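You operate a simulated robot arm through the tools that you are given. There is no shell and no other tool.

You run a simulated robot arm. Do the job below in one go: nothing can be reset, and whatever is moved stays where it is left.

Task
Gift-box the teal carton: paper folded in, lid shut, band over the middle.
Fine: the carton from the counter, standing in the gift box under both paper flaps; the blue band. Set down upright: what you pick out.

The check looks at the end state, three seconds after you hand in, the way a careful person would. Anything else that was tipped, shoved, dropped, spilled or broken makes it a failure. Lids that push on must go on centred and level and be pressed home; caps that screw on are set level and turned clockwise until they are tight.

Robot
A 7-joint arm with a three-finger gripper, fixed in place. Base frame: the origin is on the floor under the middle of its stand, x ahead of it, y to its left, z up; the work surface is at about z = 900. Units: mm, degrees, N and s.
It reaches about 1342 mm from its shoulder. Its first joint turns from -166.0 to 166.0 degrees. Payload 2.69 kg.
The TCP is the grasp point between the finger pads, 30 mm short of the fingertips. In the tool frame z runs along the fingers and y along their closing line. The gripper opens to 128 mm; its body begins 117 mm behind the TCP.
Orientation is that of the tool frame in the base frame, as a unit quaternion [w, x, y, z]. With the fingers straight down and closing along the base's y, the tool's x points along the base's -x, its y along +y and its z along -z.

Tools
- The arm moves only by the tool apply_moves. Its argument "commands" is text: rows parted by semicolons, each of 7 numbers parted by spaces: the turn, a rotation vector about the base's x, y, z in units of 45 degrees (1.0 is 45 degrees), then the shift along the base's x, y, z in units of 300 mm (1.0 is 300 mm), then the gripper command, from -1 (fully open) to 1 (shut), values between in proportion. In form: rx ry rz dx dy dz grip; .... A call has 1 to 20 rows; each row is the pose to reach, as a shift and turn from the pose commanded when the call began. A call with a number of a shift or a turn outside -1 to 1 is refused whole. Rows are played at 5 a second. More than 50 mm and 8.6 degrees between two rows, or a gripper value outside its range, and nothing of the call is played. A pose out of reach is approached as far as the arm can. The call stops where the force on the tool passes 80 N (or 10 N more than at its start, if that is more) or the arm is blocked; 0.2 s more then pass. The fingers move at their own pace (about 127 mm/s each) and stop on an object; they squeeze with about 40 N. The grip force told is the motor's: it shows also when the fingers shut on nothing. Time passes only in rows, and 0.2 s behind the last, so rows that repeat a pose let the fingers close. It gives the time, the measured TCP pose, the force on the tool (base axes), the opening and the grip force at its end, in the units of the frame above (readings bear some noise), with the torque about the TCP (base axes, N m) and any sound that the robot's microphone picked up.
- Cameras (640 x 400 px; columns grow to the right, rows downward): "scene" is fixed at [47, -651.7, 1514.8]; the picture's right is [0.91, -0.42, 0.00], its down [-0.13, -0.28, -0.95] and it looks along [0.40, 0.86, -0.31] (base axes); focal length 329 px, centre (320, 200). "wrist" rides on the gripper at [58, 54, -131] in the tool frame; the picture's right is [-0.68, 0.74, 0.00], its down [-0.62, -0.57, -0.55] and it looks along [-0.40, -0.37, 0.84] (tool axes); focal length 234 px, centre (320, 200). There is no depth. A picture from a camera that has moved, and an enlarged one, comes with that camera's place and axes in the base frame and with its lens.
- capture(camera): a new picture of that camera. No time passes.
- move_column(by): moves the trunk up (or, below 0, down) by that many mm; the arm rides with it, the base frame stays. It gives what a move gives, with no picture.
- inspect(camera, box): a new picture of the part [left, top, right, bottom] of that camera's present view, enlarged. No time passes.
- close_job(): hands the job in; it is judged then, once.

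Nothing tells you positions but the pictures and the camera data. Unless the task says otherwise, let go and move clear before handing in.

The tools are called after "Call:" by a JSON object that holds its "name" and its "arguments". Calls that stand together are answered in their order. apply_moves: Moves the arm, as the interface text tells. Its arguments: {"type":"object","properties":{"commands":{"type":"string"}},"required":["commands"]} The other tools are called the same way: move_column (by) moves the trunk up or down; capture (camera) takes a picture; inspect (camera, box) takes an enlarged picture of a part of a camera's view; close_job () hands the job in.

At the start:

```text
t: 0.0
tool_pos: [512.8, 470.1, 1311.2]
orientation: [0.0, 0.0, 1.0, -0.001]
contact_force: [-0.5, 0.0, -0.2]
ft_torque: [0.04, -0.02, 0.01]
opening: 128.3
grip_force: 0.1
trunk travel left (down, up): [-150.0, 200.0]
```

scene: 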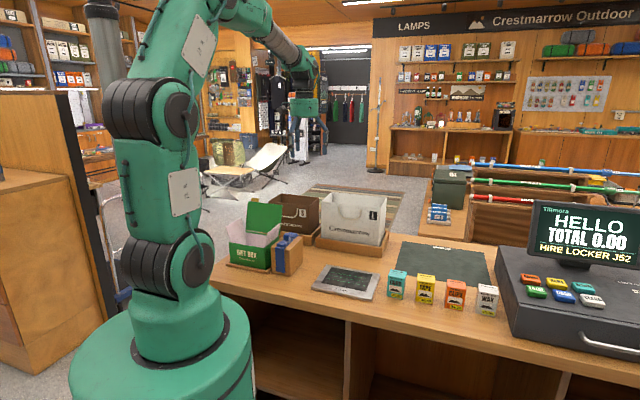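
wrist: 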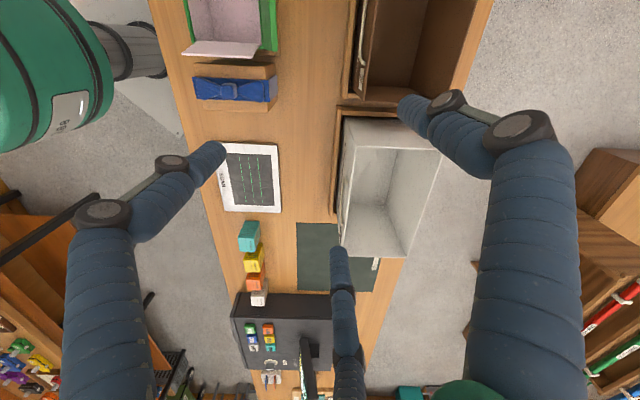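

I see a shop counter with a green gift box (open lid), a blue band on a wooden block, a tablet, and a row of small cartons with a teal one first. I'll look closer at each before moving.

Call:
{"name": "inspect", "arguments": {"camera": "scene", "box": [210, 180, 400, 300]}}

Call:
{"name": "inspect", "arguments": {"camera": "scene", "box": [370, 240, 530, 340]}}

Call:
{"name": "inspect", "arguments": {"camera": "wrist", "box": [160, 0, 360, 125]}}

Call:
{"name": "inspect", "arguments": {"camera": "wrist", "box": [180, 120, 400, 400]}}

```text
3.33 times, centred on (305, 240) of scene
camera zoom: at [47.0, -651.7, 1514.8], right [0.91, -0.42, 0.0], down [-0.13, -0.28, -0.95], along [0.4, 0.86, -0.31], focal length 1098 px, centre (370, 67)
```

zoom: 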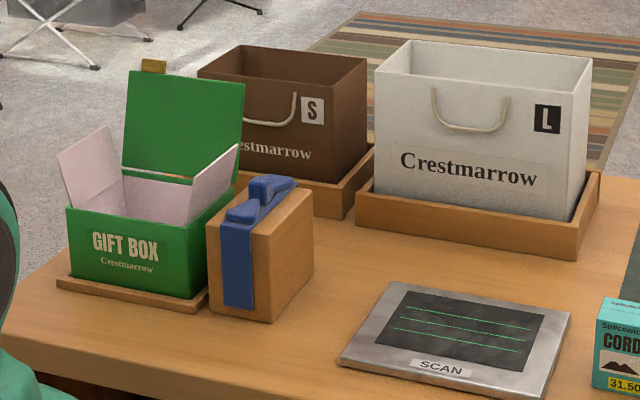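

```text
4.00 times, centred on (450, 290) of scene
camera zoom: at [47.0, -651.7, 1514.8], right [0.91, -0.42, 0.0], down [-0.13, -0.28, -0.95], along [0.4, 0.86, -0.31], focal length 1317 px, centre (-200, -160)
```

zoom: 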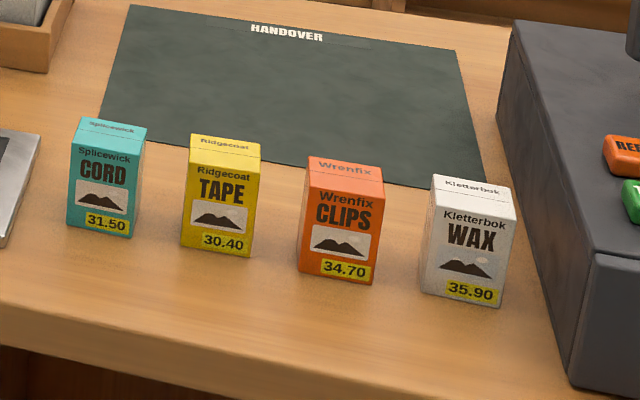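

```text
3.20 times, centred on (260, 62) of wrist
camera zoom: at [456.3, 522.6, 1441.9], right [0.68, 0.74, 0.0], down [0.62, -0.57, 0.55], along [0.4, -0.37, -0.84], focal length 749 px, centre (512, 640)
```

zoom: 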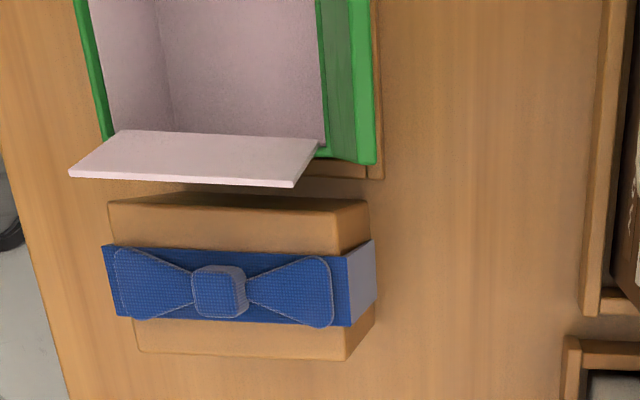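

```text
1.43 times, centred on (290, 260) of wrist
camera zoom: at [456.3, 522.6, 1441.9], right [0.68, 0.74, 0.0], down [0.62, -0.57, 0.55], along [0.4, -0.37, -0.84], focal length 334 px, centre (363, 114)
```

zoom: 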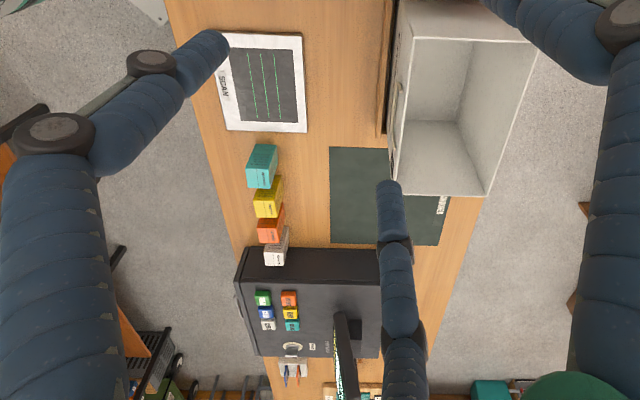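

The counter runs diagonally in the base frame (about -45°), with the gift box near (330, 480) and the teal carton near (650, 75). Before planning grasps, I'll close the fingers in free air to see how they move.

Call:
{"name": "apply_moves", "arguments": {"commands": "0 0 0 0 0 0 1; 0 0 0 0 0 0 1; 0 0 0 0 0 0 1; 0 0 0 0 0 0 1; 0 0 0 0 0 0 1"}}

Call:
{"name": "capture", "arguments": {"camera": "wrist"}}

Call:
{"name": "inspect", "arguments": {"camera": "scene", "box": [240, 20, 360, 140]}}

```text
t: 1.2
tool_pos: [513.7, 468.3, 1312.1]
orientation: [0.0, 0.0, 1.0, 0.0]
contact_force: [0.1, 0.2, -0.1]
ft_torque: [-0.02, 0.04, -0.01]
opening: 2.3
grip_force: 31.7
trunk travel left (down, up): [-150.0, 200.0]
```

```text
taken
camera wrist: at [456.3, 522.6, 1441.9], right [0.68, 0.74, 0.0], down [0.62, -0.56, 0.55], along [0.4, -0.37, -0.84], focal length 234 px, centre (320, 200)
```

wrist: 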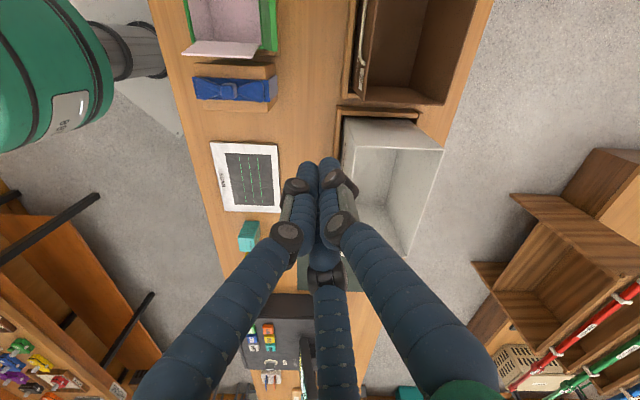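

```text
3.33 times, centred on (300, 80) of scene
camera zoom: at [47.0, -651.7, 1514.8], right [0.91, -0.42, 0.0], down [-0.13, -0.28, -0.95], along [0.4, 0.86, -0.31], focal length 1098 px, centre (387, 600)
```

zoom: 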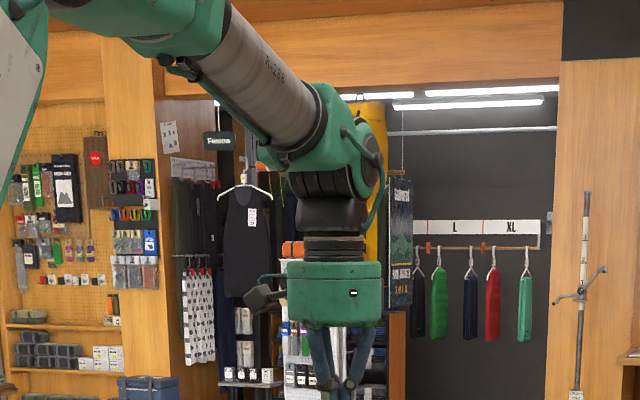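

Call:
{"name": "inspect", "arguments": {"camera": "wrist", "box": [230, 130, 410, 300]}}

Call:
{"name": "inspect", "arguments": {"camera": "scene", "box": [280, 90, 340, 150]}}

Call:
{"name": "apply_moves", "arguments": {"commands": "0 0 0 0 0 0 0; 0 0 0 0 0 0 0; 0 0 0 0 0 0 0; 0 0 0 0 0 0 0"}}

Call:
{"name": "capture", "arguments": {"camera": "wrist"}}

```text
2.35 times, centred on (320, 215) of wrist
camera zoom: at [456.3, 522.6, 1441.9], right [0.68, 0.74, 0.0], down [0.62, -0.56, 0.55], along [0.4, -0.37, -0.84], focal length 551 px, centre (320, 165)
```

zoom: 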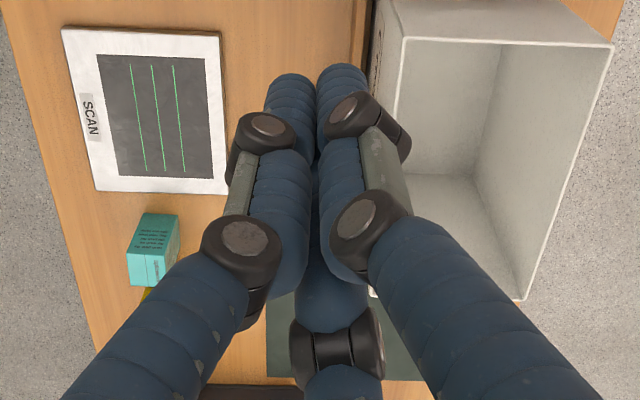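

```text
6.67 times, centred on (310, 120) of scene
camera zoom: at [47.0, -651.7, 1514.8], right [0.91, -0.42, 0.0], down [-0.13, -0.28, -0.95], along [0.4, 0.86, -0.31], focal length 2195 px, centre (387, 733)
```

zoom: 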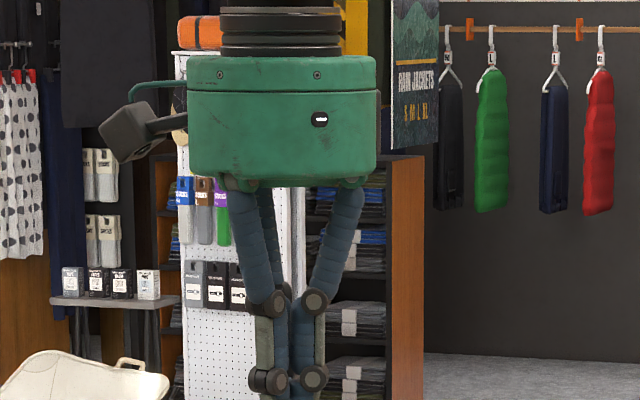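

```text
t: 2.2
tool_pos: [514.2, 469.7, 1312.4]
orientation: [0.0, 0.0, 1.0, -0.001]
contact_force: [0.0, -0.2, -0.5]
ft_torque: [0.02, 0.01, 0.0]
opening: 63.9
grip_force: 0.0
trunk travel left (down, up): [-150.0, 200.0]
```

```text
taken
camera wrist: at [456.3, 522.6, 1441.9], right [0.68, 0.74, 0.0], down [0.62, -0.56, 0.55], along [0.4, -0.37, -0.84], focal length 234 px, centre (320, 200)
```

wrist: 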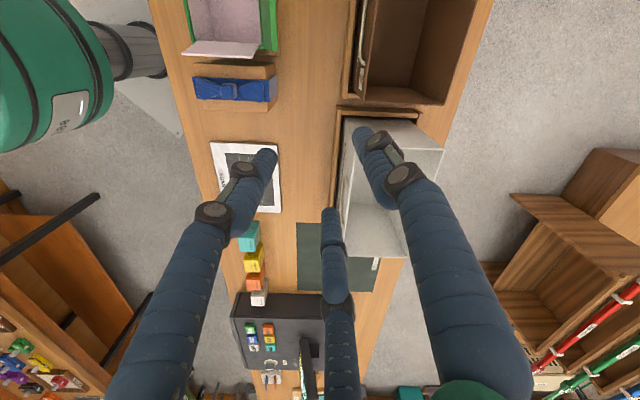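

The gripper is a concentric three-jaw type: thumb at tool +y and two fingers at ±120°. Next I'll move the wrist camera over the gift box to see inside it and to read the band.

Call:
{"name": "apply_moves", "arguments": {"commands": "0 0 0 -0.14 0.03 0 -1; 0 0 0 -0.28 0.06 0 -1; 0 0 0 -0.42 0.09 0 -1; 0 0 0 -0.56 0.12 0 -1; 0 0 0 -0.70 0.15 0 -1; 0 0 0 -0.80 0.17 0 -1; 0 0 0 -0.80 0.17 0 -1"}}

Call:
{"name": "capture", "arguments": {"camera": "wrist"}}

Call:
{"name": "capture", "arguments": {"camera": "scene"}}

```text
t: 3.8
tool_pos: [274.8, 519.5, 1313.7]
orientation: [0.0, -0.001, 1.0, 0.0]
contact_force: [0.6, 0.5, 0.1]
ft_torque: [0.0, -0.01, 0.03]
opening: 128.0
grip_force: 0.0
trunk travel left (down, up): [-150.0, 200.0]
```

```text
taken
camera wrist: at [217.2, 573.2, 1445.0], right [0.68, 0.74, 0.0], down [0.62, -0.57, 0.55], along [0.4, -0.37, -0.84], focal length 234 px, centre (320, 200)
```

wrist: 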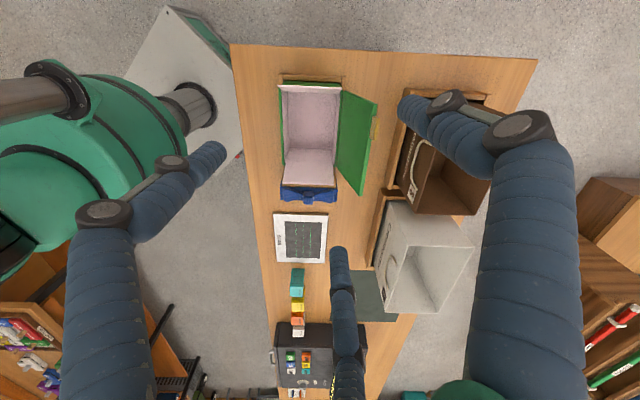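

```text
taken
```

scene: 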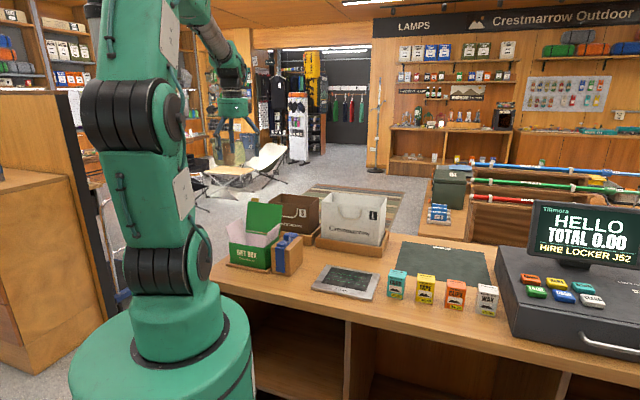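

Call:
{"name": "inspect", "arguments": {"camera": "wrist", "box": [260, 60, 400, 215]}}

Call:
{"name": "inspect", "arguments": {"camera": "wrist", "box": [260, 180, 380, 340]}}

```text
2.58 times, centred on (330, 138) of wrist
camera zoom: at [217.2, 573.2, 1445.0], right [0.68, 0.74, 0.0], down [0.62, -0.57, 0.55], along [0.4, -0.37, -0.84], focal length 604 px, centre (294, 361)
```

zoom: 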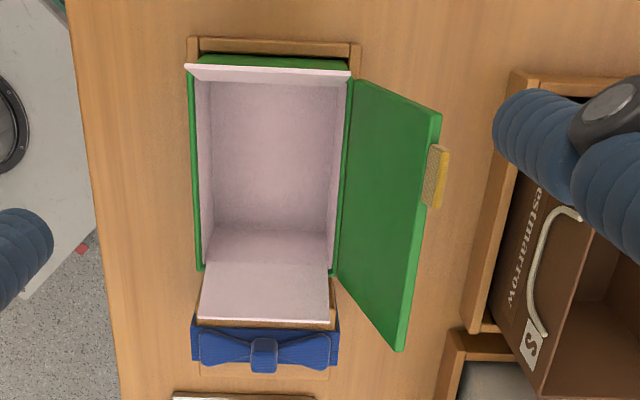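

```text
2.50 times, centred on (320, 260) of wrist
camera zoom: at [217.2, 573.2, 1445.0], right [0.68, 0.74, 0.0], down [0.62, -0.57, 0.55], along [0.4, -0.37, -0.84], focal length 585 px, centre (320, 50)
```

zoom: 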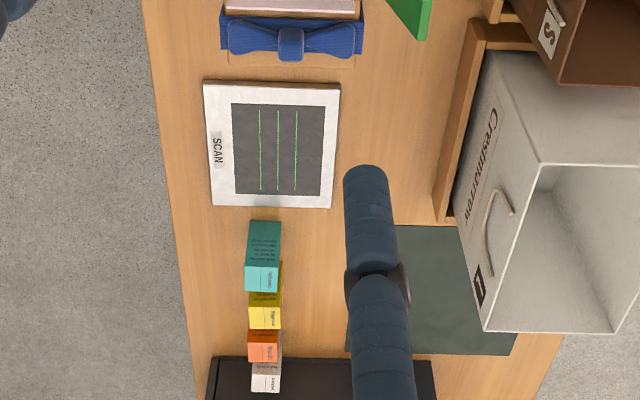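

The gift box is empty, about 144 × 107 mm with its rim near z≈1000, and the lid is leaning open at the back. I'll zoom in further on the flaps, band and lid to measure them.

Call:
{"name": "inspect", "arguments": {"camera": "scene", "box": [220, 190, 310, 285]}}

Call:
{"name": "inspect", "arguments": {"camera": "wrist", "box": [270, 70, 350, 130]}}

Call:
{"name": "inspect", "arguments": {"camera": "wrist", "box": [265, 140, 355, 215]}}

```text
4.21 times, centred on (265, 238) of scene
camera zoom: at [47.0, -651.7, 1514.8], right [0.91, -0.42, 0.0], down [-0.13, -0.28, -0.95], along [0.4, 0.86, -0.31], focal length 1386 px, centre (552, 42)
```

zoom: 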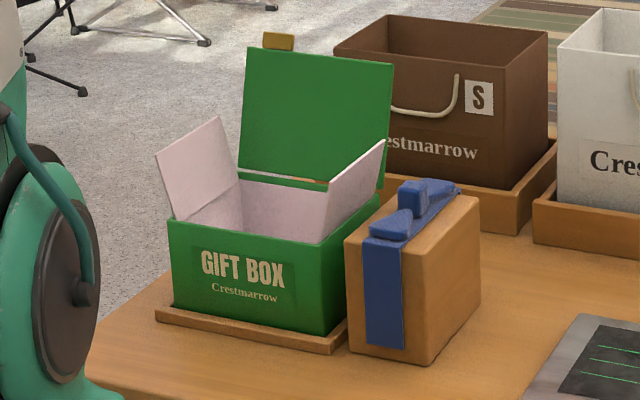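

```text
6.67 times, centred on (310, 100) of wrist
camera zoom: at [217.2, 573.2, 1445.0], right [0.68, 0.74, 0.0], down [0.62, -0.57, 0.55], along [0.4, -0.37, -0.84], focal length 1561 px, centre (387, 867)
```

zoom: 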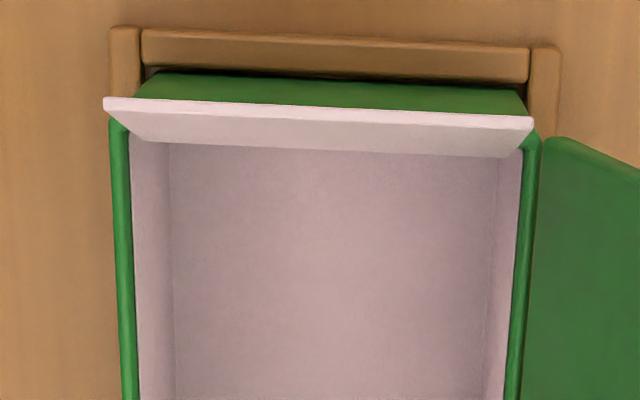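

```text
5.33 times, centred on (310, 178) of wrist
camera zoom: at [217.2, 573.2, 1445.0], right [0.68, 0.74, 0.0], down [0.62, -0.57, 0.55], along [0.4, -0.37, -0.84], focal length 1249 px, centre (373, 320)
```

zoom: 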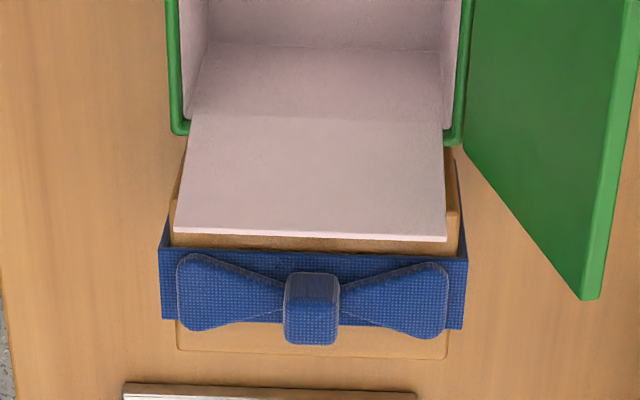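

With the refined camera axes I place the gift box centre near (305, 469), rim z≈992, long side along e1=(0.707,-0.707). The flaps lean about 16° outward and the teal carton is near (648, 61). I'll rotate the tool 45° to line up with the counter and move toward the carton, staying high.

Call:
{"name": "apply_moves", "arguments": {"commands": "0 0 0.143 0.0886 -0.109 0 -1; 0 0 0.286 0.177 -0.218 0 -1; 0 0 0.429 0.266 -0.327 0 -1; 0 0 0.571 0.354 -0.436 0 -1; 0 0 0.714 0.443 -0.545 0 -1; 0 0 0.857 0.531 -0.654 0 -1; 0 0 1.0 0.62 -0.763 0 -1; 0 0 1.0 0.62 -0.763 0 -1"}}

Call:
{"name": "capture", "arguments": {"camera": "wrist"}}

```text
t: 5.6
tool_pos: [460.2, 289.9, 1315.5]
orientation: [0.0, -0.384, 0.923, 0.0]
contact_force: [0.2, -0.7, 0.3]
ft_torque: [0.02, 0.04, -0.01]
opening: 128.0
grip_force: 0.1
trunk travel left (down, up): [-150.0, 200.0]
```

```text
taken
camera wrist: at [381.2, 286.1, 1446.1], right [-0.04, 1.0, 0.0], down [0.84, 0.04, 0.55], along [0.55, 0.02, -0.84], focal length 234 px, centre (320, 200)
```

wrist: 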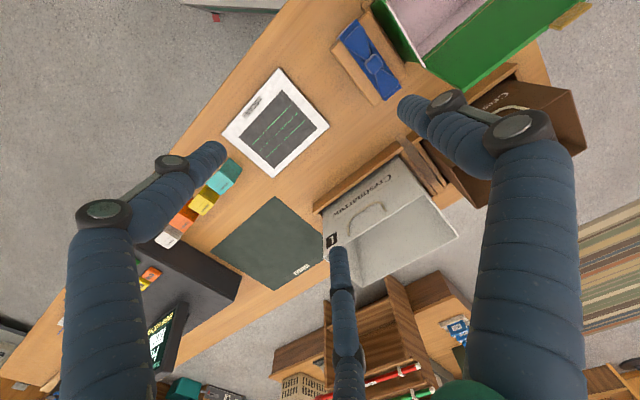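

Call:
{"name": "apply_moves", "arguments": {"commands": "0 0 0 0.09 -0.109 -0.055 -1; 0 0 0 0.18 -0.218 -0.11 -1; 0 0 0 0.27 -0.327 -0.164 -1; 0 0 0 0.36 -0.436 -0.219 -1; 0 0 0 0.45 -0.545 -0.274 -1; 0 0 0 0.54 -0.654 -0.329 -1; 0 0 0 0.627 -0.763 -0.383 -1; 0 0 0 0.627 -0.763 -0.383 -1"}}

Call:
{"name": "capture", "arguments": {"camera": "wrist"}}

Call:
{"name": "inspect", "arguments": {"camera": "wrist", "box": [240, 40, 400, 160]}}

```text
t: 7.4
tool_pos: [648.8, 58.8, 1195.9]
orientation: [-0.001, -0.383, 0.924, 0.0]
contact_force: [-0.3, -1.1, -0.4]
ft_torque: [0.06, 0.07, 0.03]
opening: 127.9
grip_force: 0.1
trunk travel left (down, up): [-150.0, 200.0]
```

```text
taken
camera wrist: at [570.4, 56.0, 1326.7], right [-0.04, 1.0, 0.0], down [0.84, 0.04, 0.55], along [0.55, 0.02, -0.84], focal length 234 px, centre (320, 200)
```

wrist: 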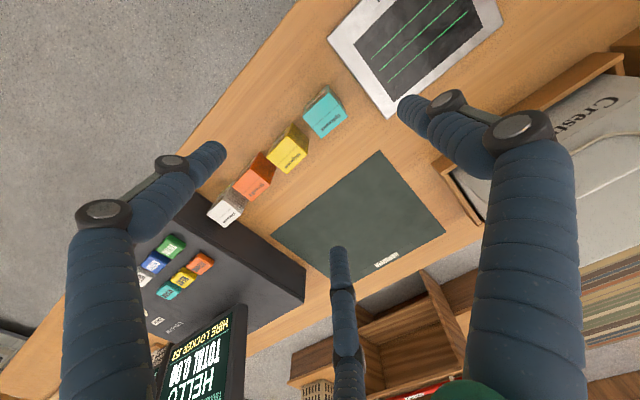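

```text
3.33 times, centred on (320, 100) of wrist
camera zoom: at [570.4, 56.0, 1326.7], right [-0.04, 1.0, 0.0], down [0.84, 0.04, 0.55], along [0.55, 0.02, -0.84], focal length 781 px, centre (320, 533)
```

zoom: 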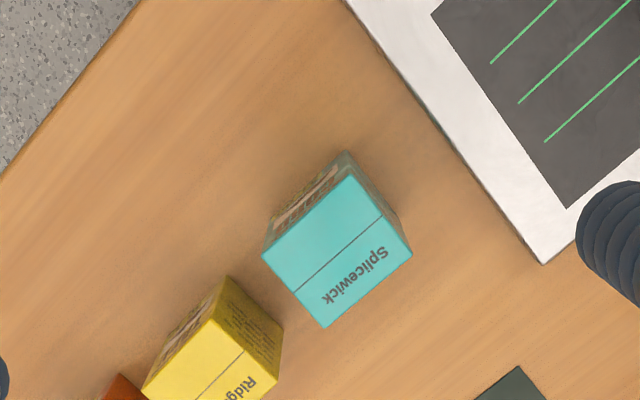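

The wrist view puts the carton centre at about (654, 67.5), 50 × 40 mm, top at z≈979, with the thumb facing the tablet side. I'll centre over it and come partway down to check the alignment.

Call:
{"name": "apply_moves", "arguments": {"commands": "0 0 0 0.005 0.01 -0.1 -1; 0 0 0 0.01 0.02 -0.2 -1; 0 0 0 0.0147 0.029 -0.3 -1; 0 0 0 0.0147 0.029 -0.383 -1; 0 0 0 0.0147 0.029 -0.383 -1; 0 0 0 0.0147 0.029 -0.383 -1"}}

Call:
{"name": "capture", "arguments": {"camera": "wrist"}}

Call:
{"name": "capture", "arguments": {"camera": "scene"}}

```text
t: 8.8
tool_pos: [652.3, 72.0, 1081.4]
orientation: [0.0, -0.384, 0.923, 0.0]
contact_force: [-0.4, 0.1, -0.2]
ft_torque: [-0.03, -0.01, 0.01]
opening: 128.1
grip_force: 0.0
trunk travel left (down, up): [-150.0, 200.0]
```

```text
taken
camera wrist: at [574.1, 67.5, 1211.9], right [-0.04, 1.0, 0.0], down [0.84, 0.04, 0.55], along [0.55, 0.02, -0.84], focal length 234 px, centre (320, 200)
```

wrist: 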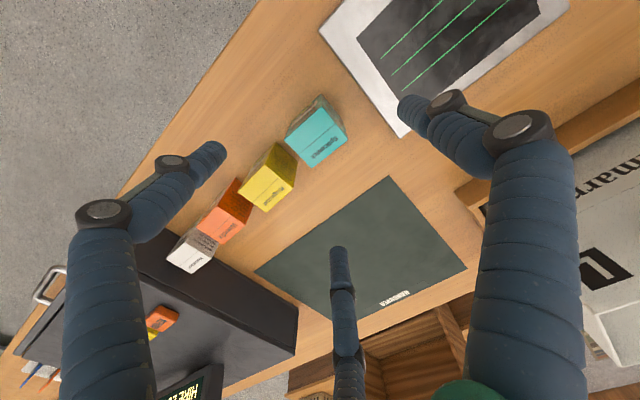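

```text
taken
```

scene: 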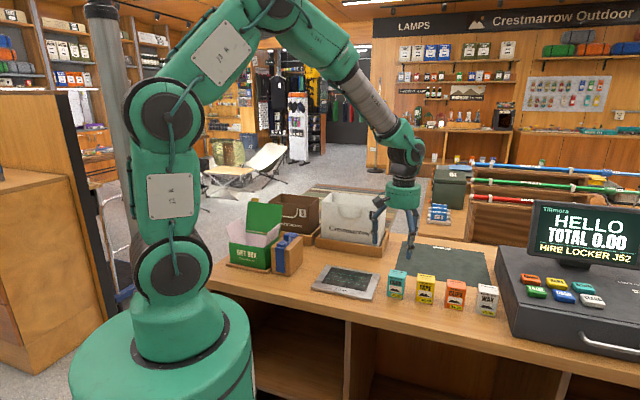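

Call:
{"name": "inspect", "arguments": {"camera": "wrist", "box": [260, 80, 380, 180]}}

```text
4.00 times, centred on (320, 130) of wrist
camera zoom: at [574.1, 67.5, 1211.9], right [-0.04, 1.0, 0.0], down [0.84, 0.04, 0.55], along [0.55, 0.02, -0.84], focal length 937 px, centre (320, 480)
```

zoom: 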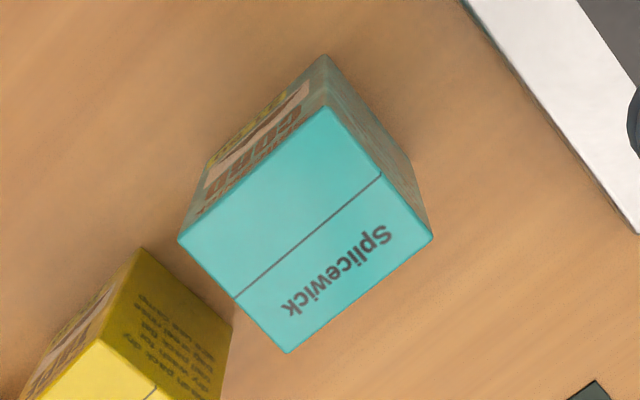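

Call:
{"name": "apply_moves", "arguments": {"commands": "0 0 -0.053 0 -0.005 -0.1 -1; 0 0 -0.053 0 -0.0093 -0.2 -1; 0 0 -0.053 0 -0.0093 -0.3 -1; 0 0 -0.053 0 -0.0093 -0.336 -1; 0 0 -0.053 0 -0.0093 -0.336 -1; 0 0 -0.053 0 -0.0093 -0.336 -1"}}

Call:
{"name": "inspect", "arguments": {"camera": "wrist", "box": [180, 80, 460, 280]}}

Call:
{"name": "inspect", "arguments": {"camera": "scene", "box": [340, 180, 500, 320]}}

```text
t: 10.2
tool_pos: [650.5, 66.7, 978.9]
orientation: [0.0, -0.364, 0.931, 0.0]
contact_force: [-0.6, 0.3, -0.2]
ft_torque: [-0.02, -0.06, 0.01]
opening: 128.0
grip_force: 0.1
trunk travel left (down, up): [-150.0, 200.0]
```

```text
2.00 times, centred on (320, 180) of wrist
camera zoom: at [572.8, 67.1, 1110.4], right [0.0, 1.0, 0.0], down [0.84, 0.0, 0.55], along [0.55, 0.0, -0.84], focal length 468 px, centre (320, 240)
```

zoom: 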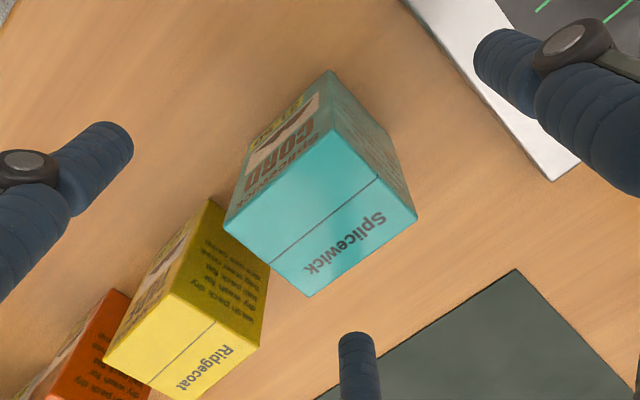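

```text
2.86 times, centred on (420, 250) of scene
camera zoom: at [47.0, -651.7, 1514.8], right [0.91, -0.42, 0.0], down [-0.13, -0.28, -0.95], along [0.4, 0.86, -0.31], focal length 941 px, centre (34, 57)
```

zoom: 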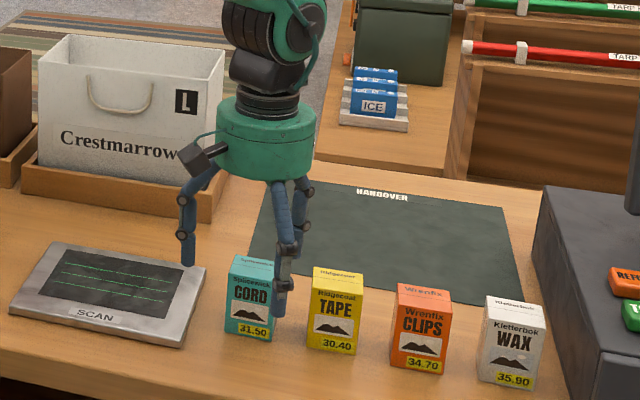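

Well centred. Closing on the carton.

Call:
{"name": "apply_moves", "arguments": {"commands": "0 0 0 0.004 0.002 0 0.2; 0 0 0 0.004 0.002 0 0.6; 0 0 0 0.004 0.002 0 1; 0 0 0 0.004 0.002 0 1; 0 0 0 0.004 0.002 0 1; 0 0 0 0.004 0.002 0 1"}}

Call:
{"name": "inspect", "arguments": {"camera": "wrist", "box": [180, 80, 460, 280]}}

Call:
{"name": "inspect", "arguments": {"camera": "scene", "box": [340, 180, 500, 320]}}

```text
t: 11.6
tool_pos: [652.3, 66.8, 979.6]
orientation: [0.0, -0.365, 0.931, 0.001]
contact_force: [1.0, 0.2, 0.9]
ft_torque: [-0.05, -0.02, 0.01]
opening: 51.3
grip_force: 39.7
trunk travel left (down, up): [-150.0, 200.0]
```

```text
2.00 times, centred on (320, 180) of wrist
camera zoom: at [574.4, 67.6, 1110.6], right [0.0, 1.0, 0.0], down [0.84, 0.0, 0.55], along [0.55, 0.0, -0.84], focal length 468 px, centre (320, 240)
```

zoom: 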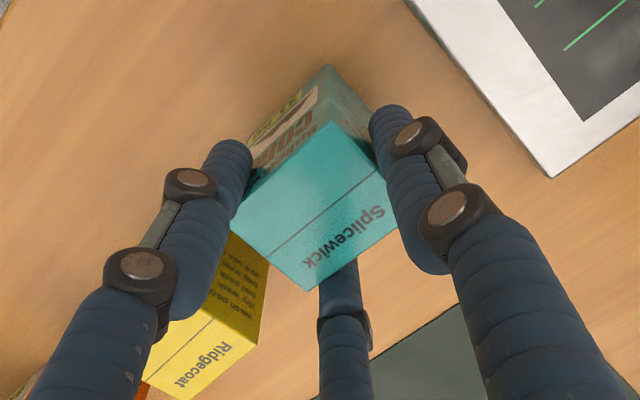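

```text
2.86 times, centred on (420, 250) of scene
camera zoom: at [47.0, -651.7, 1514.8], right [0.91, -0.42, 0.0], down [-0.13, -0.28, -0.95], along [0.4, 0.86, -0.31], focal length 941 px, centre (34, 57)
```

zoom: 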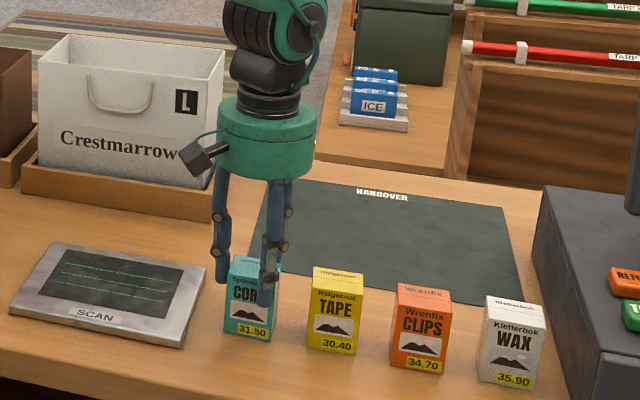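

Grip is firm at 51 mm opening. Lifting straight up.

Call:
{"name": "apply_moves", "arguments": {"commands": "0 0 0 0 0 0.05 1; 0 0 0 0 0 0.15 1; 0 0 0 0 0 0.3 1; 0 0 0 0 0 0.45 1; 0 0 0 0 0 0.6 1; 0 0 0 0 0 0.75 1; 0 0 0 0 0 0.75 1"}}

Call:
{"name": "capture", "arguments": {"camera": "wrist"}}

Call:
{"name": "capture", "arguments": {"camera": "scene"}}

```text
t: 13.2
tool_pos: [654.7, 66.5, 1204.5]
orientation: [0.0, -0.364, 0.931, -0.001]
contact_force: [0.1, 0.3, -1.1]
ft_torque: [0.02, -0.04, 0.02]
opening: 51.2
grip_force: 40.0
trunk travel left (down, up): [-150.0, 200.0]
```

```text
taken
camera wrist: at [575.8, 66.9, 1335.0], right [0.0, 1.0, 0.0], down [0.84, 0.0, 0.55], along [0.55, 0.0, -0.84], focal length 234 px, centre (320, 200)
```

wrist: 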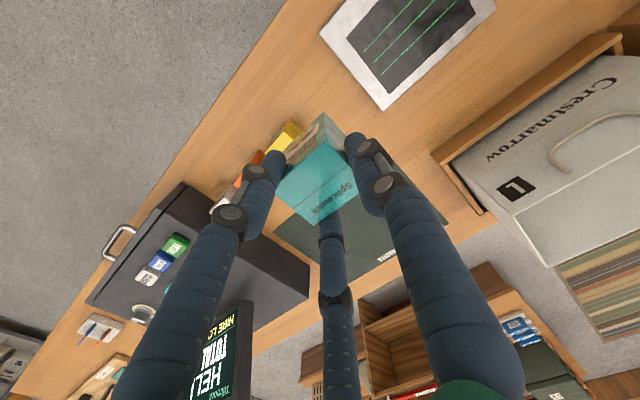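

```text
taken
```

scene: 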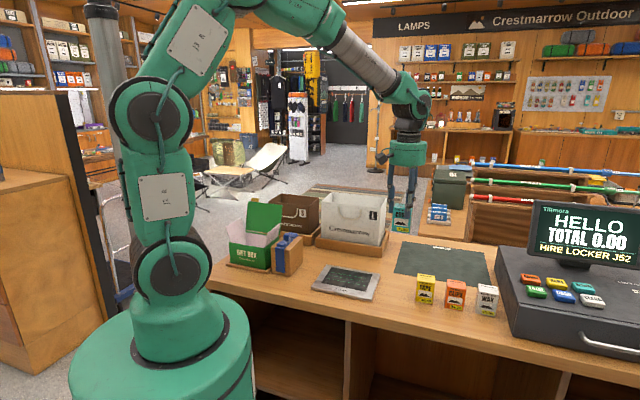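

Carton is securely held and its neighbours are undisturbed. Carrying it high over to the gift box.

Call:
{"name": "apply_moves", "arguments": {"commands": "0 0 0.01 -0.08 0.095 0.05 1; 0 0 0.02 -0.167 0.19 0.1 1; 0 0 0.03 -0.25 0.287 0.15 1; 0 0 0.04 -0.333 0.383 0.15 1; 0 0 0.05 -0.417 0.479 0.15 1; 0 0 0.053 -0.5 0.574 0.15 1; 0 0 0.053 -0.583 0.67 0.15 1; 0 0 0.053 -0.583 0.67 0.15 1"}}

Call:
{"name": "apply_moves", "arguments": {"commands": "0 0 0 -0.08 0.09 0 1; 0 0 0 -0.16 0.185 0 1; 0 0 0 -0.25 0.28 0 1; 0 0 0 -0.333 0.375 0 1; 0 0 0 -0.417 0.47 0 1; 0 0 0 -0.5 0.565 0 1; 0 0 0 -0.583 0.66 0 1; 0 0 0 -0.583 0.66 0 1; 0 0 0 -0.583 0.66 0 1"}}

Call:
{"name": "capture", "arguments": {"camera": "wrist"}}

Call:
{"name": "capture", "arguments": {"camera": "scene"}}

```text
t: 15.0
tool_pos: [479.3, 273.5, 1251.4]
orientation: [0.0, -0.382, 0.924, 0.0]
contact_force: [0.4, 0.2, -1.1]
ft_torque: [-0.02, -0.04, -0.01]
opening: 51.2
grip_force: 40.7
trunk travel left (down, up): [-150.0, 200.0]
```

```text
t: 17.0
tool_pos: [303.7, 469.4, 1250.8]
orientation: [0.001, -0.382, 0.924, 0.0]
contact_force: [-0.6, -0.3, -1.5]
ft_torque: [0.03, 0.03, 0.02]
opening: 51.4
grip_force: 39.8
trunk travel left (down, up): [-150.0, 200.0]
```

```text
taken
camera wrist: at [225.8, 464.5, 1381.4], right [-0.04, 1.0, 0.0], down [0.84, 0.04, 0.55], along [0.55, 0.02, -0.84], focal length 234 px, centre (320, 200)
```

wrist: 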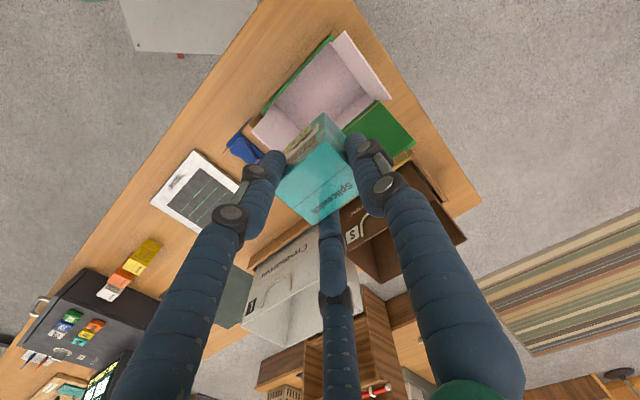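

```text
taken
```

scene: 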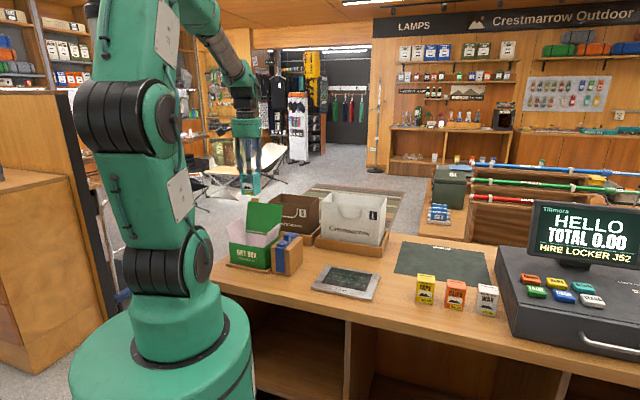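

Call:
{"name": "inspect", "arguments": {"camera": "wrist", "box": [220, 20, 430, 190]}}

Call:
{"name": "inspect", "arguments": {"camera": "scene", "box": [205, 140, 325, 285]}}

```text
2.35 times, centred on (325, 105) of wrist
camera zoom: at [225.8, 464.5, 1381.4], right [-0.04, 1.0, 0.0], down [0.84, 0.04, 0.55], along [0.55, 0.02, -0.84], focal length 551 px, centre (308, 424)
```

zoom: 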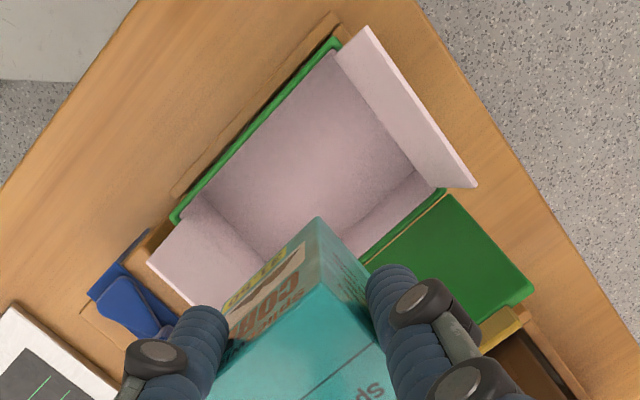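

```text
2.76 times, centred on (265, 212) of scene
camera zoom: at [47.0, -651.7, 1514.8], right [0.91, -0.42, 0.0], down [-0.13, -0.28, -0.95], along [0.4, 0.86, -0.31], focal length 908 px, centre (472, 166)
```

zoom: 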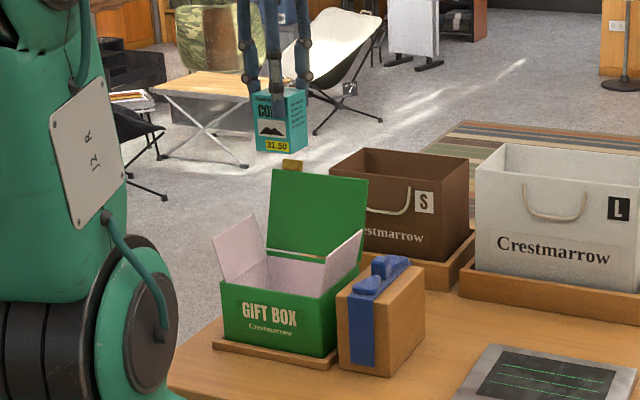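

The box measures consistently, with its centre at (305.8, 467.6), and the TCP is already within a millimetre of that. Lowering the carton between the flaps.

Call:
{"name": "apply_moves", "arguments": {"commands": "0 0 0 0.002 0.001 -0.13 1; 0 0 0 0.002 0.001 -0.26 1; 0 0 0 0.002 0.001 -0.39 1; 0 0 0 0.002 0.001 -0.52 1; 0 0 0 0.002 0.001 -0.65 1; 0 0 0 0.002 0.001 -0.75 1; 0 0 0 0.002 0.001 -0.78 1; 0 0 0 0.002 0.001 -0.78 1"}}

Call:
{"name": "capture", "arguments": {"camera": "wrist"}}

Call:
{"name": "inspect", "arguments": {"camera": "scene", "box": [205, 160, 325, 285]}}

```text
t: 18.8
tool_pos: [304.6, 467.5, 1017.1]
orientation: [0.0, -0.382, 0.924, 0.001]
contact_force: [0.4, 0.3, -1.5]
ft_torque: [0.01, 0.01, 0.0]
opening: 51.1
grip_force: 40.4
trunk travel left (down, up): [-150.0, 200.0]
```

```text
taken
camera wrist: at [226.1, 464.6, 1148.1], right [-0.04, 1.0, 0.0], down [0.84, 0.04, 0.55], along [0.55, 0.02, -0.84], focal length 234 px, centre (320, 200)
```

wrist: 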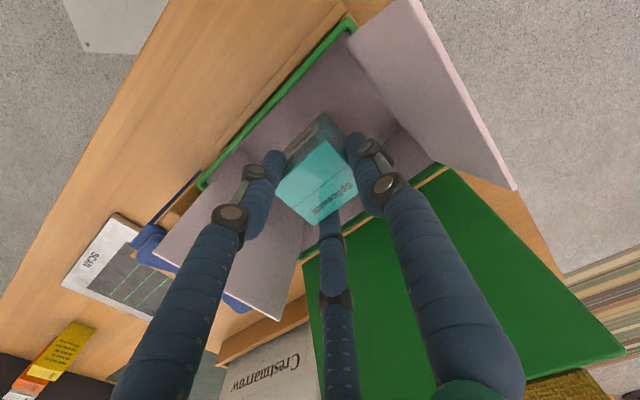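

```text
3.20 times, centred on (265, 222) of scene
camera zoom: at [47.0, -651.7, 1514.8], right [0.91, -0.42, 0.0], down [-0.13, -0.28, -0.95], along [0.4, 0.86, -0.31], focal length 1054 px, centre (496, 128)
```

zoom: 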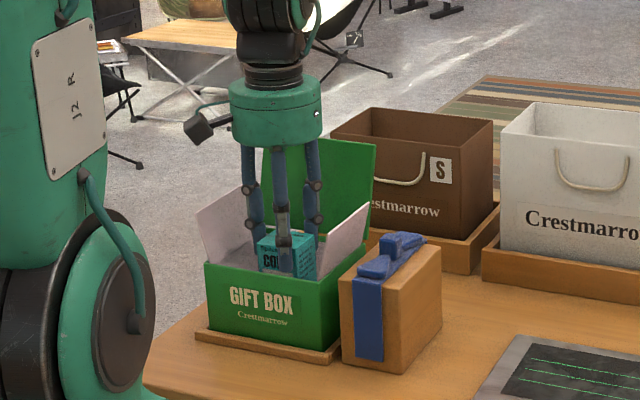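

Call:
{"name": "apply_moves", "arguments": {"commands": "0 0 0 0 0 -0.03 1; 0 0 0 0 0 -0.05 1; 0 0 0 0 0 -0.067 1; 0 0 0 0 0 -0.067 1"}}

Call:
{"name": "apply_moves", "arguments": {"commands": "0 0 0 0 0 -0.005 1; 0 0 0 0 0 -0.01 1; 0 0 0 0 0 -0.013 1; 0 0 0 0 0 -0.013 1"}}

```text
t: 19.8
tool_pos: [304.3, 470.4, 997.1]
orientation: [0.0, -0.383, 0.924, 0.0]
contact_force: [-0.2, -0.6, -1.8]
ft_torque: [0.0, 0.01, 0.01]
opening: 51.3
grip_force: 39.9
trunk travel left (down, up): [-150.0, 200.0]
```

```text
t: 20.8
tool_pos: [303.9, 468.8, 992.9]
orientation: [0.0, -0.383, 0.924, 0.001]
contact_force: [-0.1, -0.1, -1.6]
ft_torque: [0.0, -0.03, -0.02]
opening: 51.2
grip_force: 39.9
trunk travel left (down, up): [-150.0, 200.0]
```

Call:
{"name": "apply_moves", "arguments": {"commands": "0 0 0 0 0 -0.005 1; 0 0 0 0 0 -0.01 1; 0 0 0 0 0 -0.01 1"}}

Call:
{"name": "inspect", "arguments": {"camera": "wrist", "box": [220, 80, 430, 260]}}

```text
t: 21.6
tool_pos: [304.0, 467.6, 988.2]
orientation: [0.0, -0.383, 0.924, 0.0]
contact_force: [0.5, 0.5, -1.7]
ft_torque: [-0.01, -0.01, 0.0]
opening: 51.2
grip_force: 40.1
trunk travel left (down, up): [-150.0, 200.0]
```

```text
2.22 times, centred on (325, 170) of wrist
camera zoom: at [226.5, 464.6, 1119.5], right [-0.04, 1.0, 0.0], down [0.84, 0.04, 0.55], along [0.55, 0.02, -0.84], focal length 520 px, centre (309, 267)
```

zoom: 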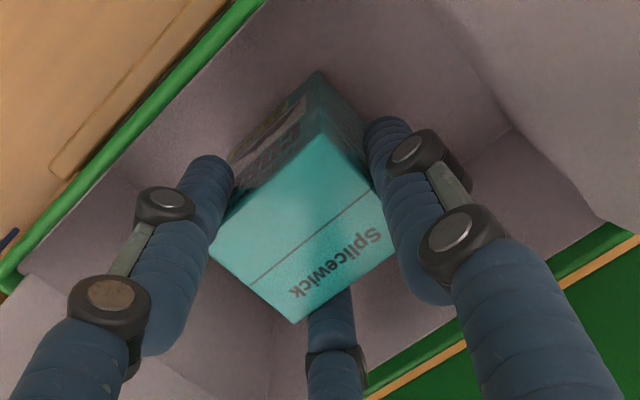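

Call:
{"name": "apply_moves", "arguments": {"commands": "0 0 0 0 0 -0.005 1; 0 0 0 0 0 -0.008 1; 0 0 0 0 0 -0.008 1"}}

Call:
{"name": "apply_moves", "arguments": {"commands": "0 0 0 0 0 -0.004 1; 0 0 0 0 0 -0.007 1; 0 0 0 0 0 -0.007 1"}}

```text
t: 22.4
tool_pos: [304.5, 467.3, 986.7]
orientation: [0.0, -0.383, 0.924, 0.0]
contact_force: [-0.2, -0.1, -1.0]
ft_torque: [0.0, -0.02, -0.04]
opening: 51.3
grip_force: 39.8
trunk travel left (down, up): [-150.0, 200.0]
```

```text
t: 23.2
tool_pos: [303.4, 468.1, 984.3]
orientation: [0.0, -0.382, 0.924, -0.001]
contact_force: [-0.1, 0.1, 0.4]
ft_torque: [0.06, 0.14, -0.02]
opening: 51.3
grip_force: 39.9
trunk travel left (down, up): [-150.0, 200.0]
```

Force has just reversed, so the carton is standing on the box floor. Opening only slightly (the walls are close) and retreating straight up.

Call:
{"name": "apply_moves", "arguments": {"commands": "0 0 0 0 0 -0.002 0.19; 0 0 0 0 0 -0.002 0.16; 0 0 0 0 0 -0.002 0.13; 0 0 0 0 0 -0.002 0.12; 0 0 0 0 0 -0.002 0.12"}}

Call:
{"name": "inspect", "arguments": {"camera": "wrist", "box": [220, 80, 430, 260]}}

```text
t: 24.4
tool_pos: [304.1, 468.5, 984.7]
orientation: [0.0, -0.382, 0.924, 0.0]
contact_force: [-0.3, 0.1, 0.1]
ft_torque: [0.01, 0.0, 0.0]
opening: 56.1
grip_force: 0.0
trunk travel left (down, up): [-150.0, 200.0]
```

```text
2.22 times, centred on (325, 170) of wrist
camera zoom: at [225.9, 464.7, 1114.5], right [-0.04, 1.0, 0.0], down [0.84, 0.04, 0.55], along [0.55, 0.02, -0.84], focal length 520 px, centre (309, 267)
```

zoom: 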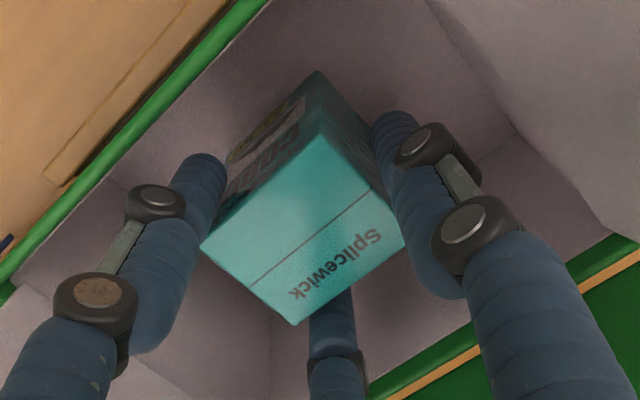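

Call:
{"name": "apply_moves", "arguments": {"commands": "0 0 0 0 0 0.04 0.12; 0 0 0 0 0 0.09 0.12; 0 0 0 0 0 0.15 0.12; 0 0 0 0 0 0.25 0.12; 0 0 0 0 0 0.4 0.12; 0 0 0 0 0 0.55 0.12; 0 0 0 0 0 0.7 0.12; 0 0 0 0 0 0.85 0.12; 0 0 0 0 0 0.95 0.12; 0 0 0 0 0 0.95 0.12"}}

Call:
{"name": "capture", "arguments": {"camera": "wrist"}}

Call:
{"name": "inspect", "arguments": {"camera": "scene", "box": [205, 180, 325, 285]}}

```text
t: 26.6
tool_pos: [301.5, 469.4, 1270.8]
orientation: [0.0, -0.383, 0.924, 0.0]
contact_force: [-0.3, 0.0, -0.3]
ft_torque: [0.0, 0.01, 0.02]
opening: 56.5
grip_force: 0.0
trunk travel left (down, up): [-150.0, 200.0]
```

```text
taken
camera wrist: at [223.4, 464.6, 1401.5], right [-0.04, 1.0, 0.0], down [0.84, 0.04, 0.55], along [0.55, 0.02, -0.84], focal length 234 px, centre (320, 200)
```

wrist: 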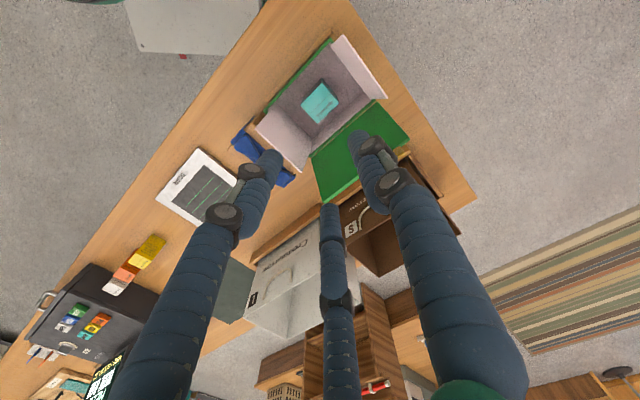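

```text
3.81 times, centred on (265, 232) of scene
camera zoom: at [47.0, -651.7, 1514.8], right [0.91, -0.42, 0.0], down [-0.13, -0.28, -0.95], along [0.4, 0.86, -0.31], focal length 1254 px, centre (530, 76)
```

zoom: 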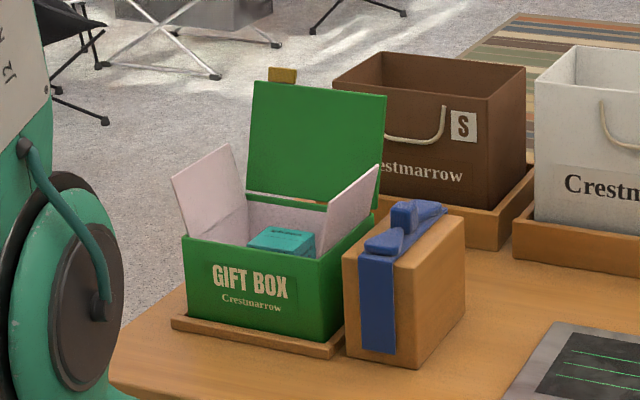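

The carton stands centred in the box, its top just below the rim. Next I'll close the fist, move outside the -e1 (left) flap and lower beside it.

Call:
{"name": "apply_moves", "arguments": {"commands": "0 0 0 -0.1 0.1 0 1; 0 0 0 -0.2 0.2 0 1; 0 0 0 -0.28 0.285 0 1; 0 0 0 -0.28 0.285 -0.15 1; 0 0 0 -0.28 0.285 -0.3 1; 0 0 0 -0.28 0.285 -0.45 1; 0 0 0 -0.28 0.285 -0.45 1"}}

Call:
{"name": "capture", "arguments": {"camera": "wrist"}}

Call:
{"name": "inspect", "arguments": {"camera": "scene", "box": [195, 120, 325, 285]}}

```text
t: 28.2
tool_pos: [219.7, 553.7, 1137.8]
orientation: [0.001, -0.383, 0.924, 0.0]
contact_force: [0.0, -0.2, 0.1]
ft_torque: [-0.02, -0.04, 0.01]
opening: 2.2
grip_force: 31.6
trunk travel left (down, up): [-150.0, 200.0]
```

```text
taken
camera wrist: at [141.3, 550.5, 1268.5], right [-0.04, 1.0, 0.0], down [0.83, 0.04, 0.55], along [0.55, 0.02, -0.84], focal length 234 px, centre (320, 200)
```

wrist: 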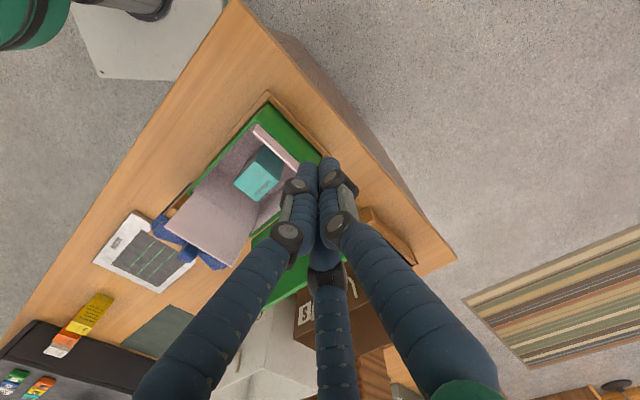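

```text
2.42 times, centred on (260, 202) of scene
camera zoom: at [47.0, -651.7, 1514.8], right [0.91, -0.42, 0.0], down [-0.13, -0.28, -0.95], along [0.4, 0.86, -0.31], focal length 798 px, centre (466, 194)
```

zoom: 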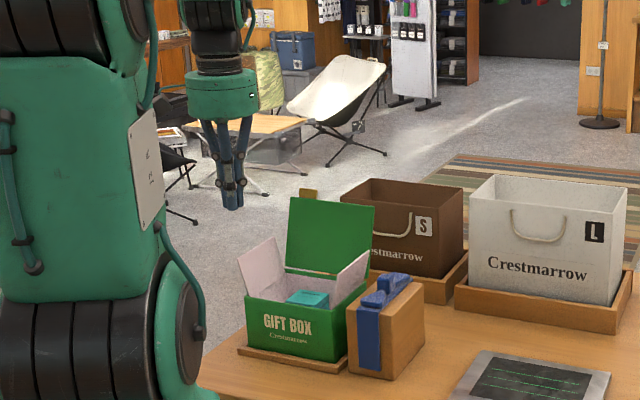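

Call:
{"name": "inspect", "arguments": {"camera": "wrist", "box": [200, 80, 380, 220]}}

```text
2.86 times, centred on (290, 150) of wrist
camera zoom: at [141.3, 550.5, 1268.5], right [-0.04, 1.0, 0.0], down [0.83, 0.04, 0.55], along [0.55, 0.02, -0.84], focal length 669 px, centre (406, 343)
```

zoom: 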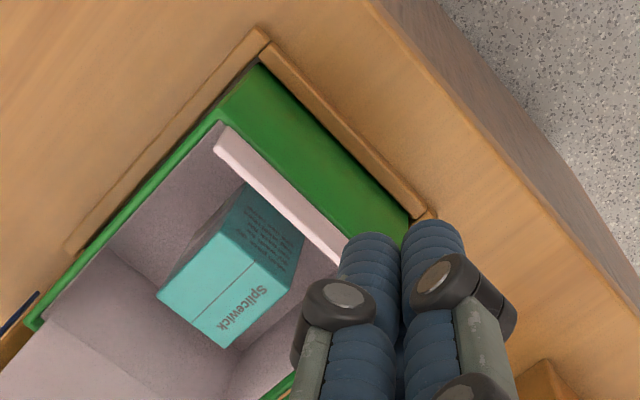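

Call:
{"name": "apply_moves", "arguments": {"commands": "0 0 0 0 0 -0.14 1; 0 0 0 0 0 -0.283 1; 0 0 0 0 0 -0.283 1; 0 0 0 0 0 -0.283 1"}}

Call:
{"name": "inspect", "arguments": {"camera": "wrist", "box": [200, 80, 380, 220]}}

Call:
{"name": "inspect", "arguments": {"camera": "scene", "box": [205, 180, 325, 285]}}

```text
t: 29.2
tool_pos: [220.5, 551.4, 1053.2]
orientation: [0.0, -0.384, 0.923, 0.0]
contact_force: [-0.2, 0.4, 0.3]
ft_torque: [0.01, 0.0, -0.03]
opening: 2.3
grip_force: 31.5
trunk travel left (down, up): [-150.0, 200.0]
```

```text
2.86 times, centred on (290, 150) of wrist
camera zoom: at [141.5, 547.9, 1183.5], right [-0.04, 1.0, 0.0], down [0.84, 0.04, 0.55], along [0.55, 0.02, -0.84], focal length 669 px, centre (406, 343)
```

zoom: 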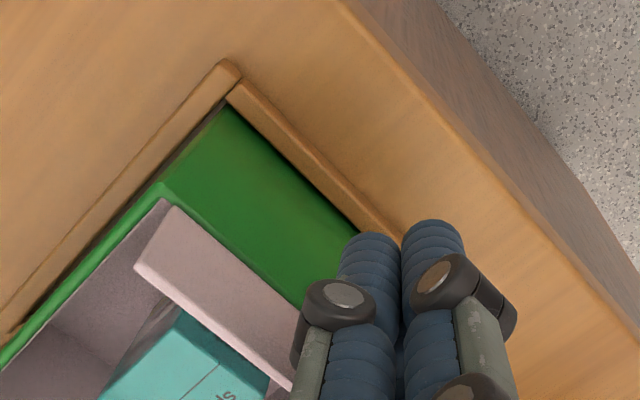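

```text
3.81 times, centred on (265, 232) of scene
camera zoom: at [47.0, -651.7, 1514.8], right [0.91, -0.42, 0.0], down [-0.13, -0.28, -0.95], along [0.4, 0.86, -0.31], focal length 1254 px, centre (530, 76)
```

zoom: 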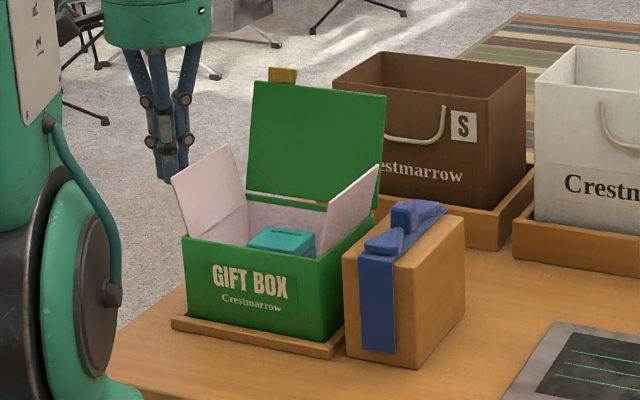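

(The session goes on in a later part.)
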